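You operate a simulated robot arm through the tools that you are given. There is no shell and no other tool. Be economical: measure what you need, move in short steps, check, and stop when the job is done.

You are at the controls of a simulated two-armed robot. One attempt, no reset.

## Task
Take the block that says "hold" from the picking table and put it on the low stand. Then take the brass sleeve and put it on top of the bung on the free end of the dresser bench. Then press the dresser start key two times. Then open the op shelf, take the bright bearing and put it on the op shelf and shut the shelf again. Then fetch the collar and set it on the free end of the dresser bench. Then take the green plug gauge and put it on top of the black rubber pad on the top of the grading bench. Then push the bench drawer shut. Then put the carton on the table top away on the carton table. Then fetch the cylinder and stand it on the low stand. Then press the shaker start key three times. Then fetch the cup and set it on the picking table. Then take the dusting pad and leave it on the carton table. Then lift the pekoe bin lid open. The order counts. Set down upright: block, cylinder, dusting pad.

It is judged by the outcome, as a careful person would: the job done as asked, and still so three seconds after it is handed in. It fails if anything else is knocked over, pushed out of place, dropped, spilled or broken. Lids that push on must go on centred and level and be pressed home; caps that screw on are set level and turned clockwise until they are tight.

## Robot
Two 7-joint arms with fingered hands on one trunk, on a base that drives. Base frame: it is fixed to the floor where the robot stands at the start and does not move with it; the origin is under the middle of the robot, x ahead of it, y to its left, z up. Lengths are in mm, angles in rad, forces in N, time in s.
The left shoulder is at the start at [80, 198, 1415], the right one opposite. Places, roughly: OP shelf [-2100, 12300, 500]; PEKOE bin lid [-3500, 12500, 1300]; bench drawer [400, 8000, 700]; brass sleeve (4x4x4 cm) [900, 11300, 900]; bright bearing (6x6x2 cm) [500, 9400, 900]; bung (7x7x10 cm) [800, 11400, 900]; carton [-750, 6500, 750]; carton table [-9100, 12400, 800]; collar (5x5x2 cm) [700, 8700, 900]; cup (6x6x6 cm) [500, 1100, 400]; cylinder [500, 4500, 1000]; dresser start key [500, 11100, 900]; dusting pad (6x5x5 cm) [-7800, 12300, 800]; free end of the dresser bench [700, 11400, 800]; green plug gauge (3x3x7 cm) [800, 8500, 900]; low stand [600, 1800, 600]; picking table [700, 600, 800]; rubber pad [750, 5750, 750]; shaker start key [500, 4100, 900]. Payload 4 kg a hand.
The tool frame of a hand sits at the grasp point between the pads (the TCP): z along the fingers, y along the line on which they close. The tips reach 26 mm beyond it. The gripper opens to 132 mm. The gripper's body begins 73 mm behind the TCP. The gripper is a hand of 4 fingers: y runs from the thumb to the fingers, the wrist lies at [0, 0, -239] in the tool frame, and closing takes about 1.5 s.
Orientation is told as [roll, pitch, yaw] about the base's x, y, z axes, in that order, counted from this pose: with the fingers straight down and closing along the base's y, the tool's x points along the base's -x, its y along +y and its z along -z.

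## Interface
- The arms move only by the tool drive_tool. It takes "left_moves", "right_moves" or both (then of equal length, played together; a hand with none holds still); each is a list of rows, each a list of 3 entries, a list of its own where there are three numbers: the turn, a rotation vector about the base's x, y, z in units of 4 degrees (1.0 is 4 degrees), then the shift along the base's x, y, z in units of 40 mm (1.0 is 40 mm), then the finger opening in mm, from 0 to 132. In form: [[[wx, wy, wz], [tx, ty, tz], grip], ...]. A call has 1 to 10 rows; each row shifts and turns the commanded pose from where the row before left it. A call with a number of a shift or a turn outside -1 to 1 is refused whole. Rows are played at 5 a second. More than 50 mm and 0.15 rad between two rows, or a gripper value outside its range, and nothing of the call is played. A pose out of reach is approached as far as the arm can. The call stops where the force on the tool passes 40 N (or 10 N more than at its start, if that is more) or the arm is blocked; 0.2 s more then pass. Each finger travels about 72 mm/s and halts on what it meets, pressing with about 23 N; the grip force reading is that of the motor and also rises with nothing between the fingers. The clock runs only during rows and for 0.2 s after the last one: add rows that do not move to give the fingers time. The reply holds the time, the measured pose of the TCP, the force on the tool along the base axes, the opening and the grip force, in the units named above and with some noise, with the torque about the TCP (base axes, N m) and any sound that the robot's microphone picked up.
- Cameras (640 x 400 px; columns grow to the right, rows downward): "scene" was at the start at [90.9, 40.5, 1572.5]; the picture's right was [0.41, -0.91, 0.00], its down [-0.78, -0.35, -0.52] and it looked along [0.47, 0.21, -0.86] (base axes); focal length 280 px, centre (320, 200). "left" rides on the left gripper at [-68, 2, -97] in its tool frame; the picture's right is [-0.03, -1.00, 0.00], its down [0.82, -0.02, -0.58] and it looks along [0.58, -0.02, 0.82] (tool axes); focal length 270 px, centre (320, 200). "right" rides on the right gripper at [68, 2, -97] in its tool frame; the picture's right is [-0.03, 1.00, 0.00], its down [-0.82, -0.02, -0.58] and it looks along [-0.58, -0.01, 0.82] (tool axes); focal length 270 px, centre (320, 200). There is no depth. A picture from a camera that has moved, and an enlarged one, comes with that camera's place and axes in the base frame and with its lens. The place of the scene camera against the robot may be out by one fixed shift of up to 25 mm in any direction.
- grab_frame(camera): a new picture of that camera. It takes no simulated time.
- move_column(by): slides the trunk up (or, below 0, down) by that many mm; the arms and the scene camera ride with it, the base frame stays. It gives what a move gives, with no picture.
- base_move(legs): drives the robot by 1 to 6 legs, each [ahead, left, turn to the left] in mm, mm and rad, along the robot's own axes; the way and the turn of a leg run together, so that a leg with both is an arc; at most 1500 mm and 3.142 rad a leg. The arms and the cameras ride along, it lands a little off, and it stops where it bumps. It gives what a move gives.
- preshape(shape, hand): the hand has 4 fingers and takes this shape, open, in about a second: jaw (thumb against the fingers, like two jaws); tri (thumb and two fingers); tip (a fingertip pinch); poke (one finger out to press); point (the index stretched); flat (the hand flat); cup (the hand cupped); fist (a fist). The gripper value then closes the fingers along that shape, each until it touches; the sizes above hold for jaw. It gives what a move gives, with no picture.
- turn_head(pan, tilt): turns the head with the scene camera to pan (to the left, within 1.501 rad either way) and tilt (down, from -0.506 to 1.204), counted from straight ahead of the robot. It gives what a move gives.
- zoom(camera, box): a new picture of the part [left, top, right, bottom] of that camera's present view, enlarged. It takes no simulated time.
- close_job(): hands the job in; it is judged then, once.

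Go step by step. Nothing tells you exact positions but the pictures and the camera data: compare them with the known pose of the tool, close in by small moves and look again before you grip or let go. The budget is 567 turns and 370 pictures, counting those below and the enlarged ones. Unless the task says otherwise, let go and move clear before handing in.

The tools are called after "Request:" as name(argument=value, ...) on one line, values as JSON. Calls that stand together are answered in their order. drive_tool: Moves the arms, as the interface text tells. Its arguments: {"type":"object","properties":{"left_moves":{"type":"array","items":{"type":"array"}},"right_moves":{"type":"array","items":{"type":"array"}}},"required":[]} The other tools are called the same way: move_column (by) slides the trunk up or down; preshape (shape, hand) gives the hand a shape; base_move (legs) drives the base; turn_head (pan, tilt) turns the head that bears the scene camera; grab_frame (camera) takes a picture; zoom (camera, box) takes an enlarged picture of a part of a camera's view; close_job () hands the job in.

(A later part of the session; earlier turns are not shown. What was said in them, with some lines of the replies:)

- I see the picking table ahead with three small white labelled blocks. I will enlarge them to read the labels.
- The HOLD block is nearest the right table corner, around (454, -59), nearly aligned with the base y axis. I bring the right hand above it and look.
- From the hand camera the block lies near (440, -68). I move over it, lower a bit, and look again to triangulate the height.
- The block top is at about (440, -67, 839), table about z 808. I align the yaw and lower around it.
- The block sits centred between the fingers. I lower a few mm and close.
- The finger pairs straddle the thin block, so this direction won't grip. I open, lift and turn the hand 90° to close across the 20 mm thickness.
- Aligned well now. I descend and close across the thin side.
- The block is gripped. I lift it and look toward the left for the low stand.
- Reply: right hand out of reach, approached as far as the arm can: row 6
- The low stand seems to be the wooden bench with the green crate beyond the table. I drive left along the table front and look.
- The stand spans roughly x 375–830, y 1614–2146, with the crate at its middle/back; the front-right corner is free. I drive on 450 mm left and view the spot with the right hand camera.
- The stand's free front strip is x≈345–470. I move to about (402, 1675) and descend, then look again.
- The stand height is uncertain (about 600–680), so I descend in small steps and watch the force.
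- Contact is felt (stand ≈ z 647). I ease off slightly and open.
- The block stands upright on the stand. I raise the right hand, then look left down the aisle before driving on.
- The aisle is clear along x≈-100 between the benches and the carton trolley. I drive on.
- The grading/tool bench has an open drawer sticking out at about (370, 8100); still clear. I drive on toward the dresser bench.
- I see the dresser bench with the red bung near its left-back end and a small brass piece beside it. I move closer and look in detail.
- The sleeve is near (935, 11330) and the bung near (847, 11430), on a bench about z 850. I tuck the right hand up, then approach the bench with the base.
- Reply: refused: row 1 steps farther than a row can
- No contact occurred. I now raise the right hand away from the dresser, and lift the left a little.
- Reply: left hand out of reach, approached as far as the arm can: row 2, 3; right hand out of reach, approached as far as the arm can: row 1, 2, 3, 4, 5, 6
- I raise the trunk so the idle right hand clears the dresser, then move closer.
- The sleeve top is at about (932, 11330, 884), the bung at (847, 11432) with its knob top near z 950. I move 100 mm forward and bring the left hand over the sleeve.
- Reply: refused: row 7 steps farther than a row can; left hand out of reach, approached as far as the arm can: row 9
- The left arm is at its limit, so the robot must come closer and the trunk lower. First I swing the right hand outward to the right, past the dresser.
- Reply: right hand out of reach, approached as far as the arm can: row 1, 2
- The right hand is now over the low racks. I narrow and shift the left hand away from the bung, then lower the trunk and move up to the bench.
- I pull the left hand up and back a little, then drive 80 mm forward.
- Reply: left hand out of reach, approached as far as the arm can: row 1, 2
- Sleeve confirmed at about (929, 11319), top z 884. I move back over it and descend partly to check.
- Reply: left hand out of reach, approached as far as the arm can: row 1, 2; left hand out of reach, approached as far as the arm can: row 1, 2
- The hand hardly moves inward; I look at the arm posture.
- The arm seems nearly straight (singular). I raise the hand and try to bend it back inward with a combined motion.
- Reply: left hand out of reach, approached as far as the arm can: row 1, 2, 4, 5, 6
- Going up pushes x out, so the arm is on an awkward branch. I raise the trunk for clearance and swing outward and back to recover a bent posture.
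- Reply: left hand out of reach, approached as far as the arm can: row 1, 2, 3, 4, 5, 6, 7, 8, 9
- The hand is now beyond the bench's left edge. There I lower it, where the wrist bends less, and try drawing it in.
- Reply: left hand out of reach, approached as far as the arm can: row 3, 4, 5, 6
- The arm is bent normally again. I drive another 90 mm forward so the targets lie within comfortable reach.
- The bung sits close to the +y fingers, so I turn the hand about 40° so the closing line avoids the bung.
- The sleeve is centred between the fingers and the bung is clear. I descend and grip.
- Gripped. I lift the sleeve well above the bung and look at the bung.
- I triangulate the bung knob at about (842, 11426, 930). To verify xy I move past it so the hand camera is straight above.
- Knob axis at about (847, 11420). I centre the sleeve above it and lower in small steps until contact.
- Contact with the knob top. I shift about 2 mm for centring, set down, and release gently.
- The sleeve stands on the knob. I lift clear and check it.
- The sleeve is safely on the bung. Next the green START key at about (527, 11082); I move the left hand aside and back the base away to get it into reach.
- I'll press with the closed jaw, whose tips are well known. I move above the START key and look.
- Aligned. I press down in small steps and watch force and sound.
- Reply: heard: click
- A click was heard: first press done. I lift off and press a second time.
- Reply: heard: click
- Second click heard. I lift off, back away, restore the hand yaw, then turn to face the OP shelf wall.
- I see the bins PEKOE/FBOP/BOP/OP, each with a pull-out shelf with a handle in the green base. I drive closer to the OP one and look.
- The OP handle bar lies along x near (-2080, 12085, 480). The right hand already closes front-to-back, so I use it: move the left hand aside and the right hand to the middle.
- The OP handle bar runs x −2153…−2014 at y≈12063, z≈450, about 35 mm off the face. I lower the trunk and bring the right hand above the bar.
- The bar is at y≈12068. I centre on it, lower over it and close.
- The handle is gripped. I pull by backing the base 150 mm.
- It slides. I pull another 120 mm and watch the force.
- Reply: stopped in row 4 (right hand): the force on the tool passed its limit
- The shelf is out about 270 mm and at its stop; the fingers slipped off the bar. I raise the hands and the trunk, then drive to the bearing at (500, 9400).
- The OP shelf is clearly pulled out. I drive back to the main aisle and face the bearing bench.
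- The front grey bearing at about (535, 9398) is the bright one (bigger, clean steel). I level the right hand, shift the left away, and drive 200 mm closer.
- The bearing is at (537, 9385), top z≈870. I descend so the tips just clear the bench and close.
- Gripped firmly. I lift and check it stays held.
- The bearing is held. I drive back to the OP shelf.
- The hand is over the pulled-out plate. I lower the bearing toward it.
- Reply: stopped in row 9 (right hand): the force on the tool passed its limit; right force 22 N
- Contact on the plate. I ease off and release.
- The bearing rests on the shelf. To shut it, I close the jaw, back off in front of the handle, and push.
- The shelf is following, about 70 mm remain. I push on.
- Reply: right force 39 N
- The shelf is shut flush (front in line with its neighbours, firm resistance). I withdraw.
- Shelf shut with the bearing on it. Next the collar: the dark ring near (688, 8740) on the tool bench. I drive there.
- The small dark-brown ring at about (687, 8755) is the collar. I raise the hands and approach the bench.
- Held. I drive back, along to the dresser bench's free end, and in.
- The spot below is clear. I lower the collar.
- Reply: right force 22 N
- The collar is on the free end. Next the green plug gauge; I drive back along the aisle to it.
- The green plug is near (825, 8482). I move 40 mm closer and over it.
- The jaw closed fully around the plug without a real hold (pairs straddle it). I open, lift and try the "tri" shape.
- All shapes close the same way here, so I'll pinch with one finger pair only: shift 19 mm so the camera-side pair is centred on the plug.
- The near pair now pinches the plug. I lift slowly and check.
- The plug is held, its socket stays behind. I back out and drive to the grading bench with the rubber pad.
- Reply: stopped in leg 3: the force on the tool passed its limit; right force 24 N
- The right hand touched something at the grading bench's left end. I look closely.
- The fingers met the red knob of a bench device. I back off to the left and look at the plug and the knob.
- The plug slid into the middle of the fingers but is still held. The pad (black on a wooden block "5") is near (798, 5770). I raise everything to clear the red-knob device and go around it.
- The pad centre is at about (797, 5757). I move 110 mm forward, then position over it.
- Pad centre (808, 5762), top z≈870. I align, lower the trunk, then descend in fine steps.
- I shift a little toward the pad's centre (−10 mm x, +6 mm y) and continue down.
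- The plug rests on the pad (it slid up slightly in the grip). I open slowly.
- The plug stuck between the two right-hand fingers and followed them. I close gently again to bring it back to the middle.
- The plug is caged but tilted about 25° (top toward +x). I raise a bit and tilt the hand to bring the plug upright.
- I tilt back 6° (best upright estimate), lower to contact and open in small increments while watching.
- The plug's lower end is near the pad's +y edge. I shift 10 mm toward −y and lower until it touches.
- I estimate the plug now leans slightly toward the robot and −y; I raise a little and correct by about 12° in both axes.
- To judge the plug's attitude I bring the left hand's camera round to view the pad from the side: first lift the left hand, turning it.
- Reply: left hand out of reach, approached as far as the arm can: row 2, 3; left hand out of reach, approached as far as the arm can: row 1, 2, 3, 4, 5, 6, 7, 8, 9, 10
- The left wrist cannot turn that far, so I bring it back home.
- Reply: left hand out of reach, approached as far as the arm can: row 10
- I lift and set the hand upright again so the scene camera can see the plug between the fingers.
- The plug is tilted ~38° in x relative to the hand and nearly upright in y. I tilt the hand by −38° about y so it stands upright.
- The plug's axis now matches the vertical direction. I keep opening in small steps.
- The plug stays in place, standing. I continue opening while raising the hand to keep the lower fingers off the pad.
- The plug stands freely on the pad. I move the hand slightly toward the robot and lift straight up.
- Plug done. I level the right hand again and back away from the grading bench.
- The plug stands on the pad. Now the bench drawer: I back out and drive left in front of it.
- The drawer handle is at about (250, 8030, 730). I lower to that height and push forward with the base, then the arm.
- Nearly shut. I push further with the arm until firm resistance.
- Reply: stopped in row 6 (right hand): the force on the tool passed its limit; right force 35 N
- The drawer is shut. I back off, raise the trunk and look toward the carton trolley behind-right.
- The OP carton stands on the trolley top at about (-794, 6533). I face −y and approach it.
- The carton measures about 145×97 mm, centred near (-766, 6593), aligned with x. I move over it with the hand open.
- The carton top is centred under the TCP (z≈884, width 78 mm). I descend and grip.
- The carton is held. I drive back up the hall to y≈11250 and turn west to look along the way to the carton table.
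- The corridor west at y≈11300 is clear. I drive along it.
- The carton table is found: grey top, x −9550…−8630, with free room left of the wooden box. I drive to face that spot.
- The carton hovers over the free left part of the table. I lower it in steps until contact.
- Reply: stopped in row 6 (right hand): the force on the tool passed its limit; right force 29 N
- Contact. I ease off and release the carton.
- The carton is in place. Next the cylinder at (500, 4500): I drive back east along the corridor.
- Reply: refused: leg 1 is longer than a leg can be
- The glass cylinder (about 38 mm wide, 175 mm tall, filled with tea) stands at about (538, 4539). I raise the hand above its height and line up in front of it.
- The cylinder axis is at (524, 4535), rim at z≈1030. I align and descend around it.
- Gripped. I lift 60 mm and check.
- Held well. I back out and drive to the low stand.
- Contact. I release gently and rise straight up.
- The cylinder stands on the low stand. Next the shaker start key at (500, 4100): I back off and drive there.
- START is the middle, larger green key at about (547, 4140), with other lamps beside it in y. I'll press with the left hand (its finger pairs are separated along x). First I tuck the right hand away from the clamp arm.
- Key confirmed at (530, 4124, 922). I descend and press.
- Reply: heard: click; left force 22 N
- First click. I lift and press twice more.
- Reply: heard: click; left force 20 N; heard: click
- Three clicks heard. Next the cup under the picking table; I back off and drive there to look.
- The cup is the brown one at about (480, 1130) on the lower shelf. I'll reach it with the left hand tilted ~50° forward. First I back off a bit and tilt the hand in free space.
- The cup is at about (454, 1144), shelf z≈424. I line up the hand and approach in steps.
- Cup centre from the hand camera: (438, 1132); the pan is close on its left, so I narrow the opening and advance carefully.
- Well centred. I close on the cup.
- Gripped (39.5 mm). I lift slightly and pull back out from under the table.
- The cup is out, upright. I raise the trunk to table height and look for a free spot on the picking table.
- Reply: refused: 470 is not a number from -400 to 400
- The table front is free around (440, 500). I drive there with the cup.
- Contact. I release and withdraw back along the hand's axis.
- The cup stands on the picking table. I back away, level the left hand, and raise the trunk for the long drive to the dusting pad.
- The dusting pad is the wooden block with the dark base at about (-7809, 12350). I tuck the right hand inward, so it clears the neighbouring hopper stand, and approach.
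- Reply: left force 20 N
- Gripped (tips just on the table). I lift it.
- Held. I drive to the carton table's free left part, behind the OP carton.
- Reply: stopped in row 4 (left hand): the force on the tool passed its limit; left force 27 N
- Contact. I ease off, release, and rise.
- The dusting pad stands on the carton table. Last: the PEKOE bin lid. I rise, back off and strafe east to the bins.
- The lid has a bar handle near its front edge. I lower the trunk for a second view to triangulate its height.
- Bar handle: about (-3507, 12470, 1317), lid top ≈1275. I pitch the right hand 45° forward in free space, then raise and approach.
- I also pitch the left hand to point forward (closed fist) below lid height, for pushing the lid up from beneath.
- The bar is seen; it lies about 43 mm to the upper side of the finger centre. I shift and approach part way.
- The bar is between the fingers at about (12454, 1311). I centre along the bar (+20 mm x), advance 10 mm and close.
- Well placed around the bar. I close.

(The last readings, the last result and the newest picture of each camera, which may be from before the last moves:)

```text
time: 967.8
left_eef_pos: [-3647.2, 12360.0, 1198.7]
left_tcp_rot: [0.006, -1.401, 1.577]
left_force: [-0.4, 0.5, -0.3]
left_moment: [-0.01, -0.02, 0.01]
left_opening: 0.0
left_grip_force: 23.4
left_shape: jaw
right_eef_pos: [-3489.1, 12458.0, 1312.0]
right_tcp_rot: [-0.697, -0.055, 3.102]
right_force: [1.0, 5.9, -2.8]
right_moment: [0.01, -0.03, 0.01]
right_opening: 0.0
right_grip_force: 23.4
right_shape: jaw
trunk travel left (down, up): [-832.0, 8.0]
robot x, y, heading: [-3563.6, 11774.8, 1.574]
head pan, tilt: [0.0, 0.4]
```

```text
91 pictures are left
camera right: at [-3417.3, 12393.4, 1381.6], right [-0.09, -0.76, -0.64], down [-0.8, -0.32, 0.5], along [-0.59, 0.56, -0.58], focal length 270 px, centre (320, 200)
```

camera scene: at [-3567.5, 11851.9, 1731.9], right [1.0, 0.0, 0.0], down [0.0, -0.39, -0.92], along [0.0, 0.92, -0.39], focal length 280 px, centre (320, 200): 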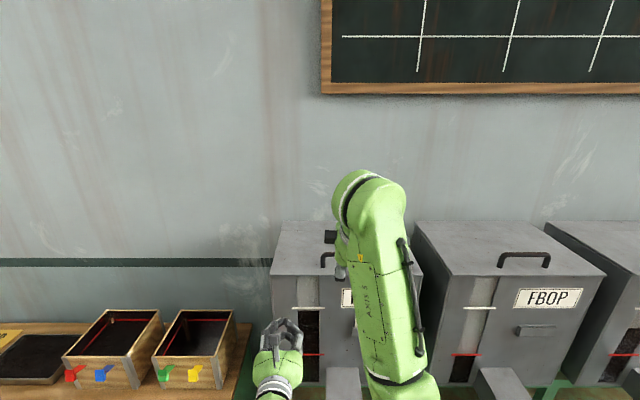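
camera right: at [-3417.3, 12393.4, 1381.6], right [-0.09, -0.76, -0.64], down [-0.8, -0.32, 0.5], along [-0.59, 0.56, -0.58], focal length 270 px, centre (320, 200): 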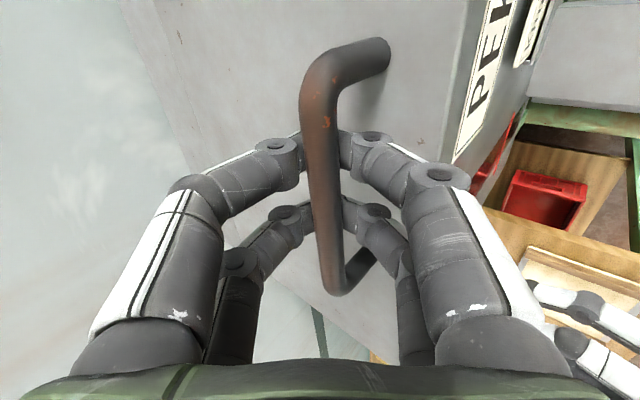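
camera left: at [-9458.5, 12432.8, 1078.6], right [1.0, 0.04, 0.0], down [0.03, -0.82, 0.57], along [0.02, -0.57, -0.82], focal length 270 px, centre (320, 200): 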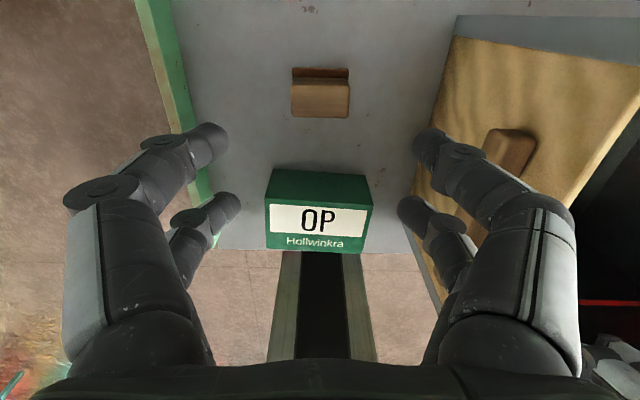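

The fingertips closed beneath the bar, hooking it. I lift along the lid's arc in small rows.

Request:
drive_tool(right_moves=[[[0, 0, 0], [0, 0.06, 0.3], 0], [[0, 0, 0], [0, 0.08, 0.4], 0], [[0, 0, 0], [0, 0.1, 0.4], 0], [[0, 0, 0], [0, 0, 0], 0]])

Request:
grab_frame(camera="right")

Request:
turn_head(pan=0.0, tilt=0.6)

Request:
grab_frame(camera="scene")

```text
time: 968.8
left_eef_pos: [-3647.7, 12361.3, 1198.7]
left_tcp_rot: [0.005, -1.4, 1.579]
left_force: [-0.1, 0.8, -0.2]
left_moment: [0.01, -0.01, -0.01]
left_opening: 0.0
left_grip_force: 23.1
left_shape: jaw
right_eef_pos: [-3487.6, 12470.6, 1353.5]
right_tcp_rot: [-0.692, -0.054, 3.103]
right_force: [-0.6, 11.9, -7.7]
right_moment: [0.04, 0.01, -0.02]
right_opening: 0.2
right_grip_force: 22.7
right_shape: jaw
trunk travel left (down, up): [-832.0, 8.0]
robot x, y, heading: [-3566.0, 11775.1, 1.572]
head pan, tilt: [0.0, 0.4]
```

```text
90 pictures are left
camera right: at [-3416.9, 12406.5, 1422.6], right [-0.09, -0.77, -0.64], down [-0.8, -0.32, 0.5], along [-0.59, 0.56, -0.59], focal length 270 px, centre (320, 200)
```

right: 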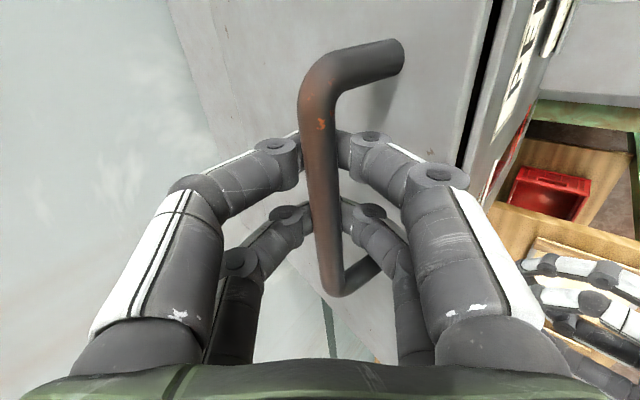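

```text
time: 969.6
left_eef_pos: [-3646.8, 12361.7, 1197.6]
left_tcp_rot: [0.008, -1.401, 1.581]
left_force: [0.6, -0.2, -0.3]
left_moment: [-0.01, 0.03, 0.03]
left_opening: 0.2
left_grip_force: 22.8
left_shape: jaw
right_eef_pos: [-3487.9, 12471.0, 1353.5]
right_tcp_rot: [-0.694, -0.057, 3.102]
right_force: [-0.7, 12.8, -7.9]
right_moment: [0.02, 0.0, 0.01]
right_opening: 0.0
right_grip_force: 22.8
right_shape: jaw
trunk travel left (down, up): [-832.0, 8.0]
robot x, y, heading: [-3567.3, 11774.2, 1.571]
head pan, tilt: [0.0, 0.6]
```

```text
89 pictures are left
camera scene: at [-3567.7, 11914.4, 1712.8], right [1.0, 0.0, 0.0], down [0.0, -0.57, -0.82], along [0.0, 0.82, -0.57], focal length 280 px, centre (320, 200)
```

scene: 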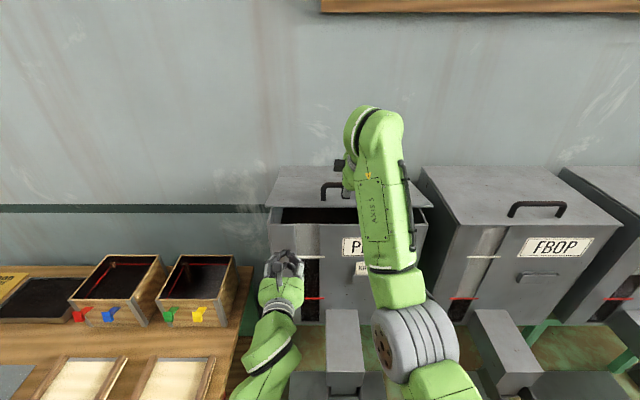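

The lid is lifting (gap visible). I continue along the arc with a bit more +y.

Request:
drive_tool(right_moves=[[[0, 0, 0], [0, 0.35, 0.4], 0], [[0, 0, 0], [0, 0.3, 0.45], 0], [[0, 0, 0], [0, 0.35, 0.45], 0], [[0, 0, 0], [0, 0, 0], 0]])

Request:
grab_frame(camera="scene")

Request:
grab_frame(camera="right")

```text
time: 970.6
left_eef_pos: [-3647.3, 12358.2, 1199.0]
left_tcp_rot: [0.006, -1.401, 1.58]
left_force: [0.5, 0.6, 0.7]
left_moment: [0.0, -0.01, 0.01]
left_opening: 0.1
left_grip_force: 22.7
left_shape: jaw
right_eef_pos: [-3488.7, 12507.2, 1407.1]
right_tcp_rot: [-0.696, -0.055, 3.104]
right_force: [-1.4, 3.8, -8.0]
right_moment: [-0.04, 0.04, -0.01]
right_opening: 0.0
right_grip_force: 22.7
right_shape: jaw
trunk travel left (down, up): [-832.0, 8.0]
robot x, y, heading: [-3568.8, 11776.5, 1.573]
head pan, tilt: [0.0, 0.6]
```

```text
88 pictures are left
camera scene: at [-3567.7, 11909.1, 1713.1], right [1.0, 0.0, 0.0], down [0.0, -0.57, -0.82], along [0.0, 0.82, -0.57], focal length 280 px, centre (320, 200)
```

scene: 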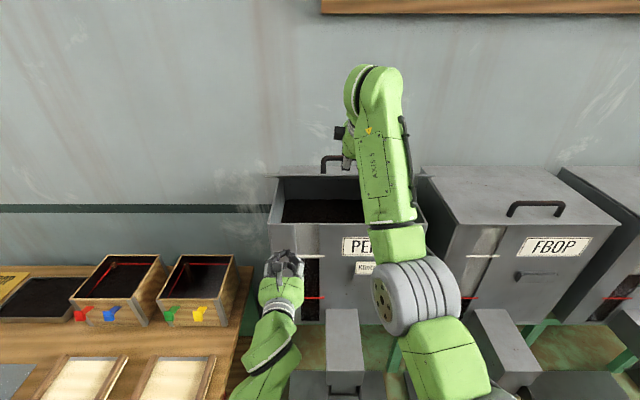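

```text
87 pictures are left
camera right: at [-3416.6, 12442.4, 1476.3], right [-0.09, -0.76, -0.64], down [-0.8, -0.32, 0.5], along [-0.59, 0.56, -0.58], focal length 270 px, centre (320, 200)
```

right: 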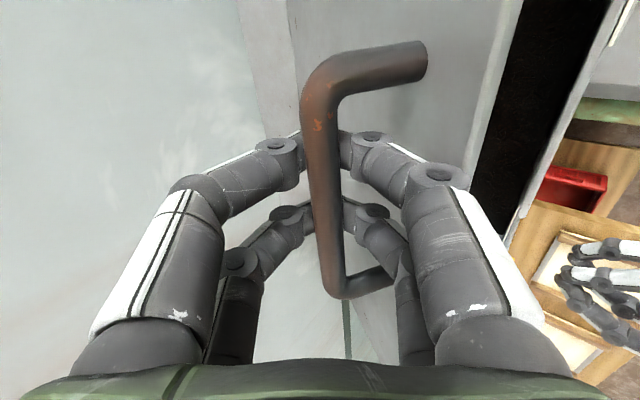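

Going well (~30°). I continue along the arc.

Request:
drive_tool(right_moves=[[[0, 0, 0], [0, 0.42, 0.4], 0], [[0, 0, 0], [0, 0.45, 0.37], 0], [[0, 0, 0], [0, 0.48, 0.33], 0], [[0, 0, 0], [0, 0, 0], 0]])

Request:
grab_frame(camera="scene")

Request:
grab_frame(camera="right")

```text
time: 971.6
left_eef_pos: [-3647.7, 12356.3, 1199.7]
left_tcp_rot: [0.008, -1.403, 1.577]
left_force: [0.9, -0.9, 1.2]
left_moment: [-0.01, -0.01, -0.04]
left_opening: 0.3
left_grip_force: 22.9
left_shape: jaw
right_eef_pos: [-3487.7, 12559.0, 1451.2]
right_tcp_rot: [-0.696, -0.055, 3.104]
right_force: [0.5, -2.8, -14.0]
right_moment: [-1.02, -0.01, -0.06]
right_opening: 0.1
right_grip_force: 23.1
right_shape: jaw
trunk travel left (down, up): [-832.0, 8.0]
robot x, y, heading: [-3566.5, 11773.9, 1.578]
head pan, tilt: [0.0, 0.6]
```

```text
86 pictures are left
camera scene: at [-3567.3, 11907.7, 1713.2], right [1.0, 0.0, 0.0], down [0.0, -0.57, -0.82], along [0.0, 0.82, -0.57], focal length 280 px, centre (320, 200)
```

scene: 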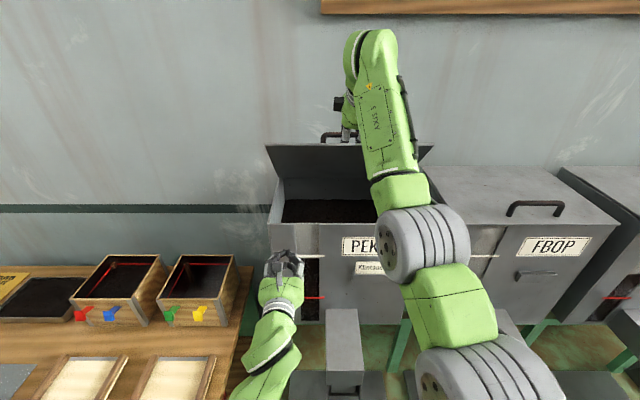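

```text
85 pictures are left
camera right: at [-3416.3, 12495.5, 1519.9], right [-0.09, -0.76, -0.64], down [-0.8, -0.32, 0.5], along [-0.59, 0.56, -0.58], focal length 270 px, centre (320, 200)
```

right: 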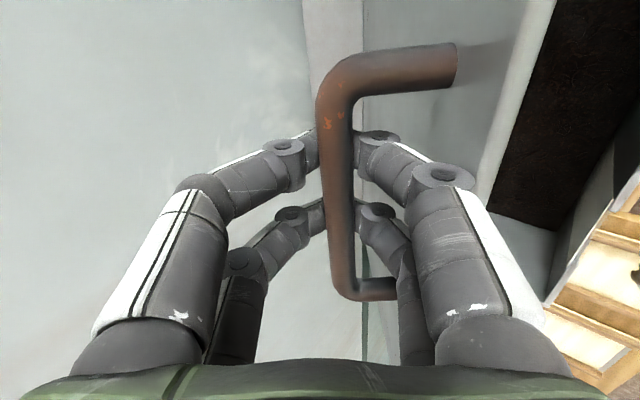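

The lid is at about 50°. Now I bring the left fist up in front and under the lid's underside.

Request:
drive_tool(left_moves=[[[0, 0, 0], [0, 0, 0.9], 0], [[0, 0, 0], [0, 0, 0.9], 0], [[0, 0, 0], [0, 0, 0.9], 0], [[0, 0, 0], [0, 0, 0.9], 0], [[0, 0, 0], [0, 0.4, 0.8], 0], [[0, 0, 0], [0, 0.8, 0], 0], [[0, 0, 0], [0, 0.8, 0], 0], [[0, 0, 0], [0, 0.8, 0], 0], [[0, 0, 0], [0, 0, 0], 0]])

Request:
grab_frame(camera="scene")

Request:
grab_frame(camera="left")

```text
time: 973.6
left_eef_pos: [-3646.5, 12469.4, 1375.5]
left_tcp_rot: [0.011, -1.401, 1.576]
left_force: [0.2, 0.5, -0.5]
left_moment: [0.01, 0.02, -0.01]
left_opening: 0.3
left_grip_force: 23.1
left_shape: jaw
right_eef_pos: [-3487.0, 12559.9, 1451.4]
right_tcp_rot: [-0.697, -0.057, 3.103]
right_force: [-1.0, 0.1, -11.5]
right_moment: [-0.9, 0.02, -0.06]
right_opening: 0.0
right_grip_force: 23.2
right_shape: jaw
trunk travel left (down, up): [-832.0, 8.0]
robot x, y, heading: [-3568.6, 11774.1, 1.574]
head pan, tilt: [0.0, 0.6]
```

```text
84 pictures are left
camera scene: at [-3567.6, 11908.9, 1713.2], right [1.0, 0.0, 0.0], down [0.0, -0.57, -0.82], along [0.0, 0.82, -0.57], focal length 280 px, centre (320, 200)
```

scene: 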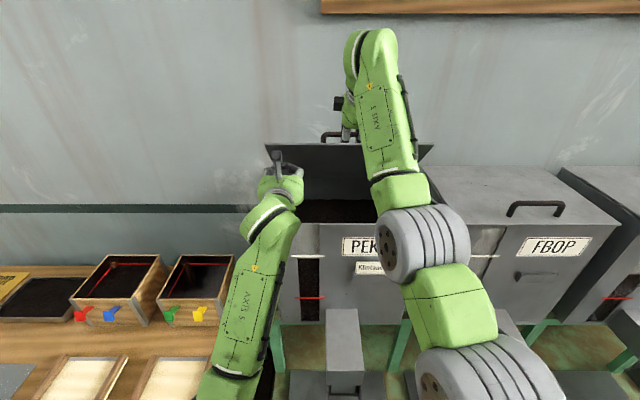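

```text
83 pictures are left
camera left: at [-3647.5, 12386.0, 1458.9], right [1.0, 0.02, 0.02], down [0.03, -0.71, -0.71], along [0.0, 0.71, -0.71], focal length 270 px, centre (320, 200)
```

left: 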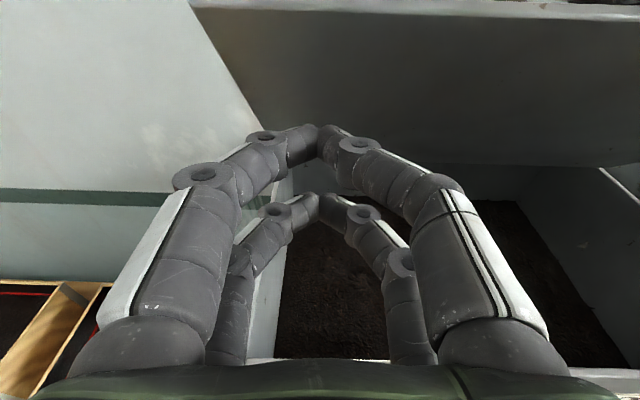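

Request:
drive_tool(left_moves=[[[0, 0, 0], [0, 0.6, 0], 0], [[0, 0, 0], [0, 0.5, 0], 0], [[0, 0, 0], [0, 0, 0.15], 0], [[0, 0, 0], [0, 0, 0.15], 0], [[0, 0, 0], [0, 0, 0.15], 0], [[0, 0, 0], [0, 0, 0], 0]])

Request:
grab_frame(camera="left")

```text
time: 974.4
left_eef_pos: [-3647.3, 12513.9, 1370.6]
left_tcp_rot: [0.048, -1.384, 1.54]
left_force: [-0.6, -9.8, -7.5]
left_moment: [-0.08, -0.03, 0.02]
left_opening: 0.0
left_grip_force: 22.7
left_shape: jaw
right_eef_pos: [-3488.3, 12561.4, 1451.2]
right_tcp_rot: [-0.698, -0.051, 3.104]
right_force: [-0.9, 7.0, -4.8]
right_moment: [-0.72, 0.0, -0.13]
right_opening: 0.5
right_grip_force: 23.1
right_shape: jaw
trunk travel left (down, up): [-832.0, 8.0]
robot x, y, heading: [-3562.6, 11779.9, 1.574]
head pan, tilt: [0.0, 0.6]
stopped in row 4 (left hand): the force on the tool passed its limit (the readings are from after the stop); the commanded pose is now the measured one
```

```text
82 pictures are left
camera left: at [-3647.1, 12431.7, 1455.9], right [1.0, 0.02, 0.02], down [0.03, -0.72, -0.69], along [0.0, 0.69, -0.72], focal length 270 px, centre (320, 200)
```

left: 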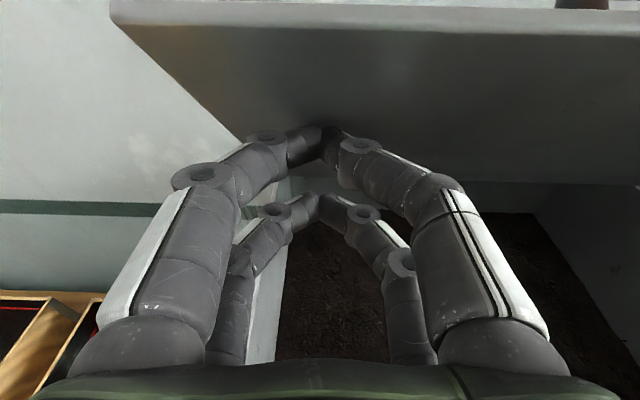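

The left fist supports the lid. I now open the right hand and withdraw it along its own axis off the bar.

Request:
drive_tool(right_moves=[[[0, 0, 0], [0, 0, 0], 15], [[0, 0, 0], [0, 0, 0], 30], [[0, 0, 0], [0, 0, 0], 40], [[0, 0, 0], [0, 0, 0], 42], [[0, 0, 0], [0, -0.2, 0.24], 42], [[0, 0, 0], [0, -0.4, 0.48], 42], [[0, 0, 0], [0, -0.5, 0.6], 42], [[0, 0, 0], [0, -0.5, 0.6], 42]])

Request:
grab_frame(camera="right")

Request:
grab_frame(camera="scene")

```text
time: 975.1
left_eef_pos: [-3648.5, 12512.9, 1364.2]
left_tcp_rot: [0.067, -1.369, 1.521]
left_force: [0.8, -8.7, -14.1]
left_moment: [-0.3, -0.01, -0.01]
left_opening: 0.0
left_grip_force: 23.1
left_shape: jaw
right_eef_pos: [-3485.7, 12562.0, 1457.4]
right_tcp_rot: [-0.714, -0.049, 3.104]
right_force: [-2.8, 12.5, 4.1]
right_moment: [-0.19, 0.02, 0.08]
right_opening: 36.9
right_grip_force: 0.0
right_shape: jaw
trunk travel left (down, up): [-832.0, 8.0]
robot x, y, heading: [-3565.3, 11773.2, 1.575]
head pan, tilt: [0.0, 0.6]
stopped in row 3 (left hand): the force on the tool passed its limit (the readings are from after the stop); the commanded pose is now the measured one
```

```text
81 pictures are left
camera right: at [-3415.8, 12495.5, 1525.4], right [-0.09, -0.75, -0.65], down [-0.81, -0.33, 0.49], along [-0.58, 0.57, -0.58], focal length 270 px, centre (320, 200)
```

right: 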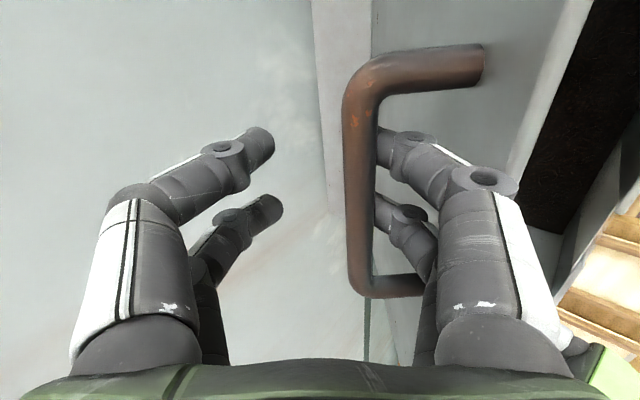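

```text
80 pictures are left
camera scene: at [-3568.3, 11907.4, 1713.4], right [1.0, 0.0, 0.0], down [0.0, -0.57, -0.82], along [0.0, 0.82, -0.57], focal length 280 px, centre (320, 200)
```

scene: 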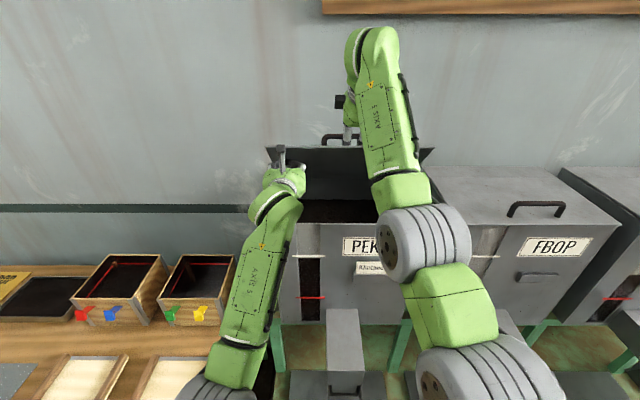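

Request:
drive_tool(right_moves=[[[0, 0, 0], [0, -0.2, 0.24], 34], [[0, 0, 0], [0, -0.4, 0.48], 34], [[0, 0, 0], [0, -0.5, 0.6], 34], [[0, 0, 0], [0, -0.5, 0.6], 34], [[0, 0, 0], [0, 0, 0], 34]])

Request:
grab_frame(camera="right")

Request:
grab_frame(camera="scene")

```text
time: 976.3
left_eef_pos: [-3648.2, 12512.1, 1370.5]
left_tcp_rot: [0.055, -1.381, 1.536]
left_force: [0.1, -0.5, 0.1]
left_moment: [0.05, 0.01, 0.0]
left_opening: 0.0
left_grip_force: 23.1
left_shape: jaw
right_eef_pos: [-3486.6, 12495.4, 1533.6]
right_tcp_rot: [-0.709, -0.048, 3.105]
right_force: [-0.4, 0.3, 0.6]
right_moment: [0.0, 0.0, 0.0]
right_opening: 34.4
right_grip_force: 0.0
right_shape: jaw
trunk travel left (down, up): [-832.0, 8.0]
robot x, y, heading: [-3567.3, 11768.7, 1.574]
head pan, tilt: [0.0, 0.6]
```

```text
79 pictures are left
camera right: at [-3415.2, 12430.5, 1601.7], right [-0.09, -0.76, -0.65], down [-0.81, -0.33, 0.49], along [-0.59, 0.57, -0.58], focal length 270 px, centre (320, 200)
```

right: 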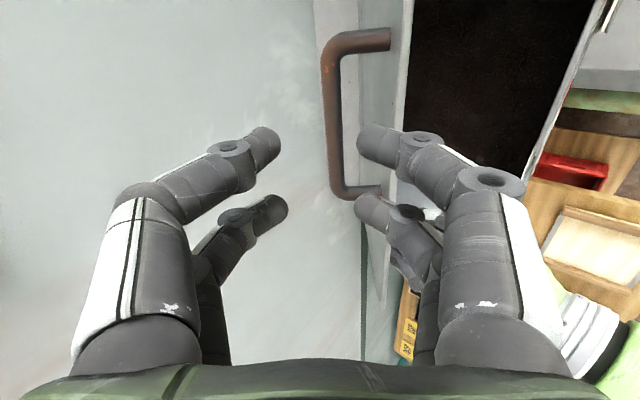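

```text
78 pictures are left
camera scene: at [-3567.8, 11906.1, 1713.4], right [1.0, 0.0, 0.0], down [0.0, -0.57, -0.82], along [0.0, 0.82, -0.57], focal length 280 px, centre (320, 200)
```

scene: 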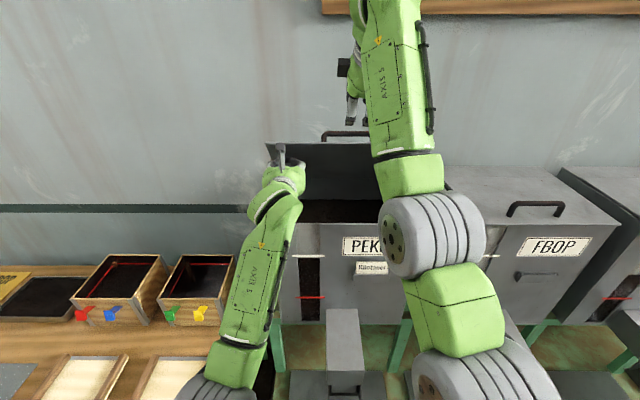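

The right hand is clear and the lid holds. I push it further open with the left fist along its arc.

Request:
drive_tool(left_moves=[[[0, 0, 0], [0, 0.34, 0.26], 0], [[0, 0, 0], [0, 0.34, 0.25], 0], [[0, 0, 0], [0, 0.34, 0.24], 0], [[0, 0, 0], [0, 0.36, 0.2], 0], [[0, 0, 0], [0, 0.38, 0.12], 0], [[0, 0, 0], [0, 0.4, 0.08], 0]])

Request:
grab_frame(camera="scene")

Request:
grab_frame(camera="left")

```text
time: 977.7
left_eef_pos: [-3648.2, 12598.3, 1418.4]
left_tcp_rot: [0.057, -1.382, 1.532]
left_force: [-0.3, -2.3, -0.1]
left_moment: [0.08, -0.03, -0.01]
left_opening: 0.0
left_grip_force: 23.2
left_shape: jaw
right_eef_pos: [-3485.1, 12496.8, 1534.2]
right_tcp_rot: [-0.711, -0.05, 3.103]
right_force: [-0.1, 0.1, -0.4]
right_moment: [-0.02, -0.02, 0.0]
right_opening: 34.3
right_grip_force: 0.1
right_shape: jaw
trunk travel left (down, up): [-832.0, 8.0]
robot x, y, heading: [-3565.8, 11774.3, 1.577]
head pan, tilt: [0.0, 0.6]
```

```text
77 pictures are left
camera scene: at [-3567.8, 11905.2, 1713.5], right [1.0, 0.0, 0.0], down [0.0, -0.56, -0.83], along [0.0, 0.83, -0.56], focal length 280 px, centre (320, 200)
```

scene: 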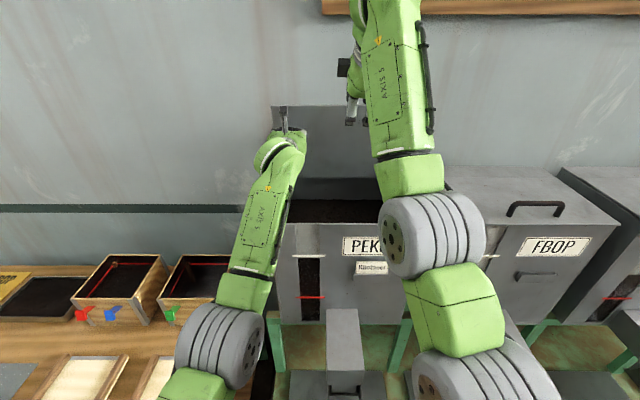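

```text
76 pictures are left
camera left: at [-3647.1, 12516.0, 1503.5], right [1.0, 0.02, 0.01], down [0.03, -0.72, -0.69], along [-0.01, 0.69, -0.72], focal length 270 px, centre (320, 200)
```

left: 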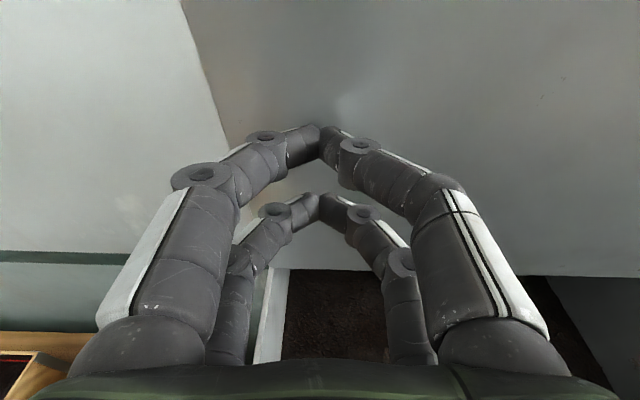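

Request:
drive_tool(left_moves=[[[0, 0, 0], [0, 0.4, 0.05], 0], [[0, 0, 0], [0, 0.4, 0], 0], [[0, 0, 0], [0, 0.4, 0], 0], [[0, 0, 0], [0, 0.3, 0], 0], [[0, 0, 0], [0, 0, 0], 0]])

Request:
grab_frame(camera="scene")

Request:
grab_frame(camera="left")

```text
time: 978.3
left_eef_pos: [-3644.9, 12624.4, 1423.4]
left_tcp_rot: [0.052, -1.386, 1.535]
left_force: [0.3, -0.3, 0.8]
left_moment: [-0.03, -0.05, -0.01]
left_opening: 0.0
left_grip_force: 22.8
left_shape: jaw
right_eef_pos: [-3485.1, 12490.9, 1535.7]
right_tcp_rot: [-0.716, -0.051, 3.101]
right_force: [0.2, -0.5, 0.6]
right_moment: [0.0, 0.03, -0.02]
right_opening: 34.2
right_grip_force: 0.1
right_shape: jaw
trunk travel left (down, up): [-832.0, 8.0]
robot x, y, heading: [-3568.4, 11776.8, 1.573]
head pan, tilt: [0.0, 0.6]
stopped in row 3 (left hand): the force on the tool passed its limit (the readings are from after the stop); the commanded pose is now the measured one
```

```text
75 pictures are left
camera scene: at [-3567.3, 11900.0, 1713.9], right [1.0, 0.0, 0.0], down [0.0, -0.56, -0.83], along [0.0, 0.83, -0.56], focal length 280 px, centre (320, 200)
```

scene: 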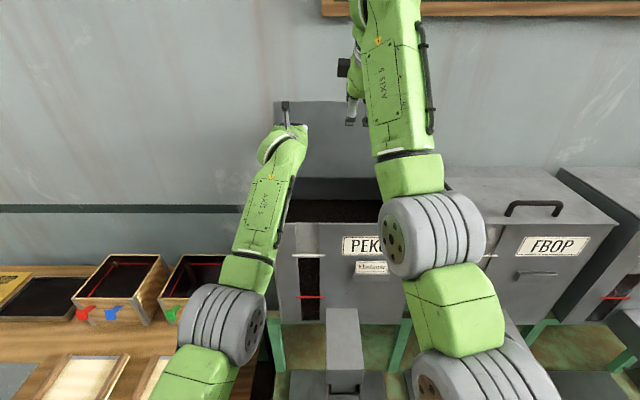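

```text
74 pictures are left
camera left: at [-3645.2, 12540.9, 1508.2], right [1.0, 0.02, 0.02], down [0.02, -0.72, -0.7], along [0.0, 0.7, -0.72], focal length 270 px, centre (320, 200)
```

left: 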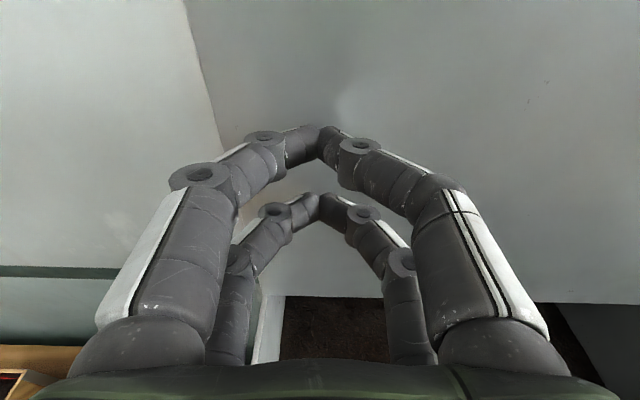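

The lid has reached its stop. I withdraw the left fist a little and see whether the lid stays.

Request:
drive_tool(left_moves=[[[0, 0, 0], [0, -0.2, 0], 0], [[0, 0, 0], [0, -0.5, 0], 0], [[0, 0, 0], [0, -0.5, 0], 0], [[0, 0, 0], [0, 0, 0], 0], [[0, 0, 0], [0, 0, 0], 0]])

Request:
grab_frame(camera="scene")

Request:
grab_frame(camera="left")

```text
time: 979.5
left_eef_pos: [-3646.7, 12581.2, 1419.7]
left_tcp_rot: [0.053, -1.381, 1.535]
left_force: [0.6, 0.6, -0.1]
left_moment: [0.0, 0.01, 0.05]
left_opening: 0.0
left_grip_force: 22.5
left_shape: jaw
right_eef_pos: [-3485.9, 12496.5, 1533.0]
right_tcp_rot: [-0.708, -0.049, 3.102]
right_force: [0.3, 0.3, 0.5]
right_moment: [0.04, -0.01, -0.03]
right_opening: 34.1
right_grip_force: 0.0
right_shape: jaw
trunk travel left (down, up): [-832.0, 8.0]
robot x, y, heading: [-3565.7, 11774.1, 1.574]
head pan, tilt: [0.0, 0.6]
```

```text
73 pictures are left
camera scene: at [-3567.8, 11906.9, 1713.3], right [1.0, 0.0, 0.0], down [0.0, -0.57, -0.82], along [0.0, 0.82, -0.57], focal length 280 px, centre (320, 200)
```

scene: 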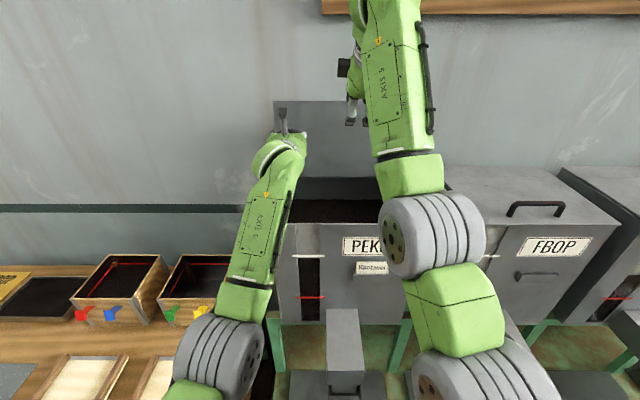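

```text
72 pictures are left
camera left: at [-3645.9, 12498.9, 1504.6], right [1.0, 0.02, 0.02], down [0.02, -0.72, -0.69], along [0.0, 0.69, -0.72], focal length 270 px, centre (320, 200)
```

left: 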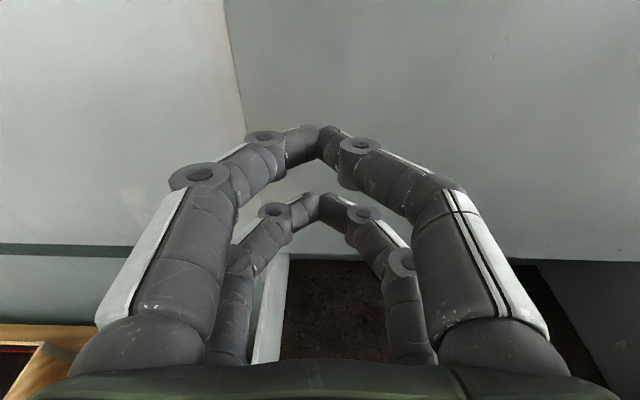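

The lid stays open. I withdraw both hands with the base and confirm.

Request:
drive_tool(left_moves=[[[0, 0, 0], [0, -0.8, 0], 0], [[0, 0, 0], [0, -0.8, 0], 0], [[0, 0, 0], [0, -0.8, 0], 0], [[0, 0, 0], [0, -0.8, 0], 0], [[0, 0, 0], [0, 0, 0], 0]])

Request:
base_move(legs=[[-450, 0, 0]])

Request:
turn_head(pan=-0.1, tilt=0.4)

Request:
grab_frame(camera="scene")

```text
time: 980.7
left_eef_pos: [-3646.7, 12451.5, 1419.6]
left_tcp_rot: [0.051, -1.382, 1.536]
left_force: [0.3, -0.6, 0.2]
left_moment: [0.01, 0.01, -0.02]
left_opening: 0.0
left_grip_force: 22.7
left_shape: jaw
right_eef_pos: [-3486.2, 12496.5, 1533.3]
right_tcp_rot: [-0.71, -0.049, 3.102]
right_force: [0.4, -0.6, 0.9]
right_moment: [0.04, -0.01, 0.02]
right_opening: 34.3
right_grip_force: 0.1
right_shape: jaw
trunk travel left (down, up): [-832.0, 8.0]
robot x, y, heading: [-3566.5, 11775.1, 1.578]
head pan, tilt: [0.0, 0.6]
```

```text
time: 983.5
left_eef_pos: [-3645.4, 12007.6, 1418.7]
left_tcp_rot: [0.053, -1.378, 1.534]
left_force: [0.1, -0.1, 0.1]
left_moment: [-0.02, -0.02, -0.01]
left_opening: 0.2
left_grip_force: 23.2
left_shape: jaw
right_eef_pos: [-3484.3, 12052.3, 1532.1]
right_tcp_rot: [-0.708, -0.048, 3.103]
right_force: [-0.9, -0.6, -0.4]
right_moment: [-0.01, 0.0, -0.01]
right_opening: 34.1
right_grip_force: 0.1
right_shape: jaw
trunk travel left (down, up): [-832.0, 8.0]
robot x, y, heading: [-3566.0, 11328.9, 1.577]
head pan, tilt: [0.0, 0.6]
```

```text
time: 984.2
left_eef_pos: [-3644.3, 12003.6, 1419.0]
left_tcp_rot: [0.052, -1.38, 1.533]
left_force: [0.0, 0.3, 0.1]
left_moment: [0.01, -0.03, 0.02]
left_opening: 0.2
left_grip_force: 23.2
left_shape: jaw
right_eef_pos: [-3483.3, 12049.7, 1532.0]
right_tcp_rot: [-0.708, -0.049, 3.1]
right_force: [0.5, -0.9, -0.2]
right_moment: [0.01, -0.03, 0.0]
right_opening: 34.3
right_grip_force: 0.0
right_shape: jaw
trunk travel left (down, up): [-832.0, 8.0]
robot x, y, heading: [-3561.8, 11327.6, 1.575]
head pan, tilt: [-0.099, 0.4]
```

```text
71 pictures are left
camera scene: at [-3557.2, 11463.2, 1731.4], right [1.0, -0.1, 0.0], down [-0.04, -0.39, -0.92], along [0.09, 0.92, -0.39], focal length 280 px, centre (320, 200)
```

scene: 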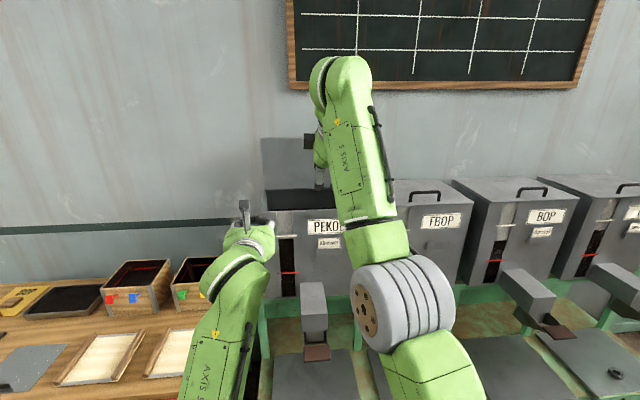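

All steps are carried out: the PEKOE lid stands open, and both hands are empty and clear. I hand the job in.

Request:
close_job()

```text
The job is handed in.
```

I carried out all thirteen steps in the order given and handed the job in. The PEKOE bin lid stayed up after I let go, and both hands were empty and clear of it.

One thing may count against the job. While I carried the green plug gauge to the grading bench, my right hand bumped the red knob of the roller device at that bench's left end. The robot stopped on contact. The device looked in place afterwards, but I could not tell whether the knob had turned.

The bump also tilted the plug in my grip. I straightened it over the pad, and it now stands upright on the rubber.
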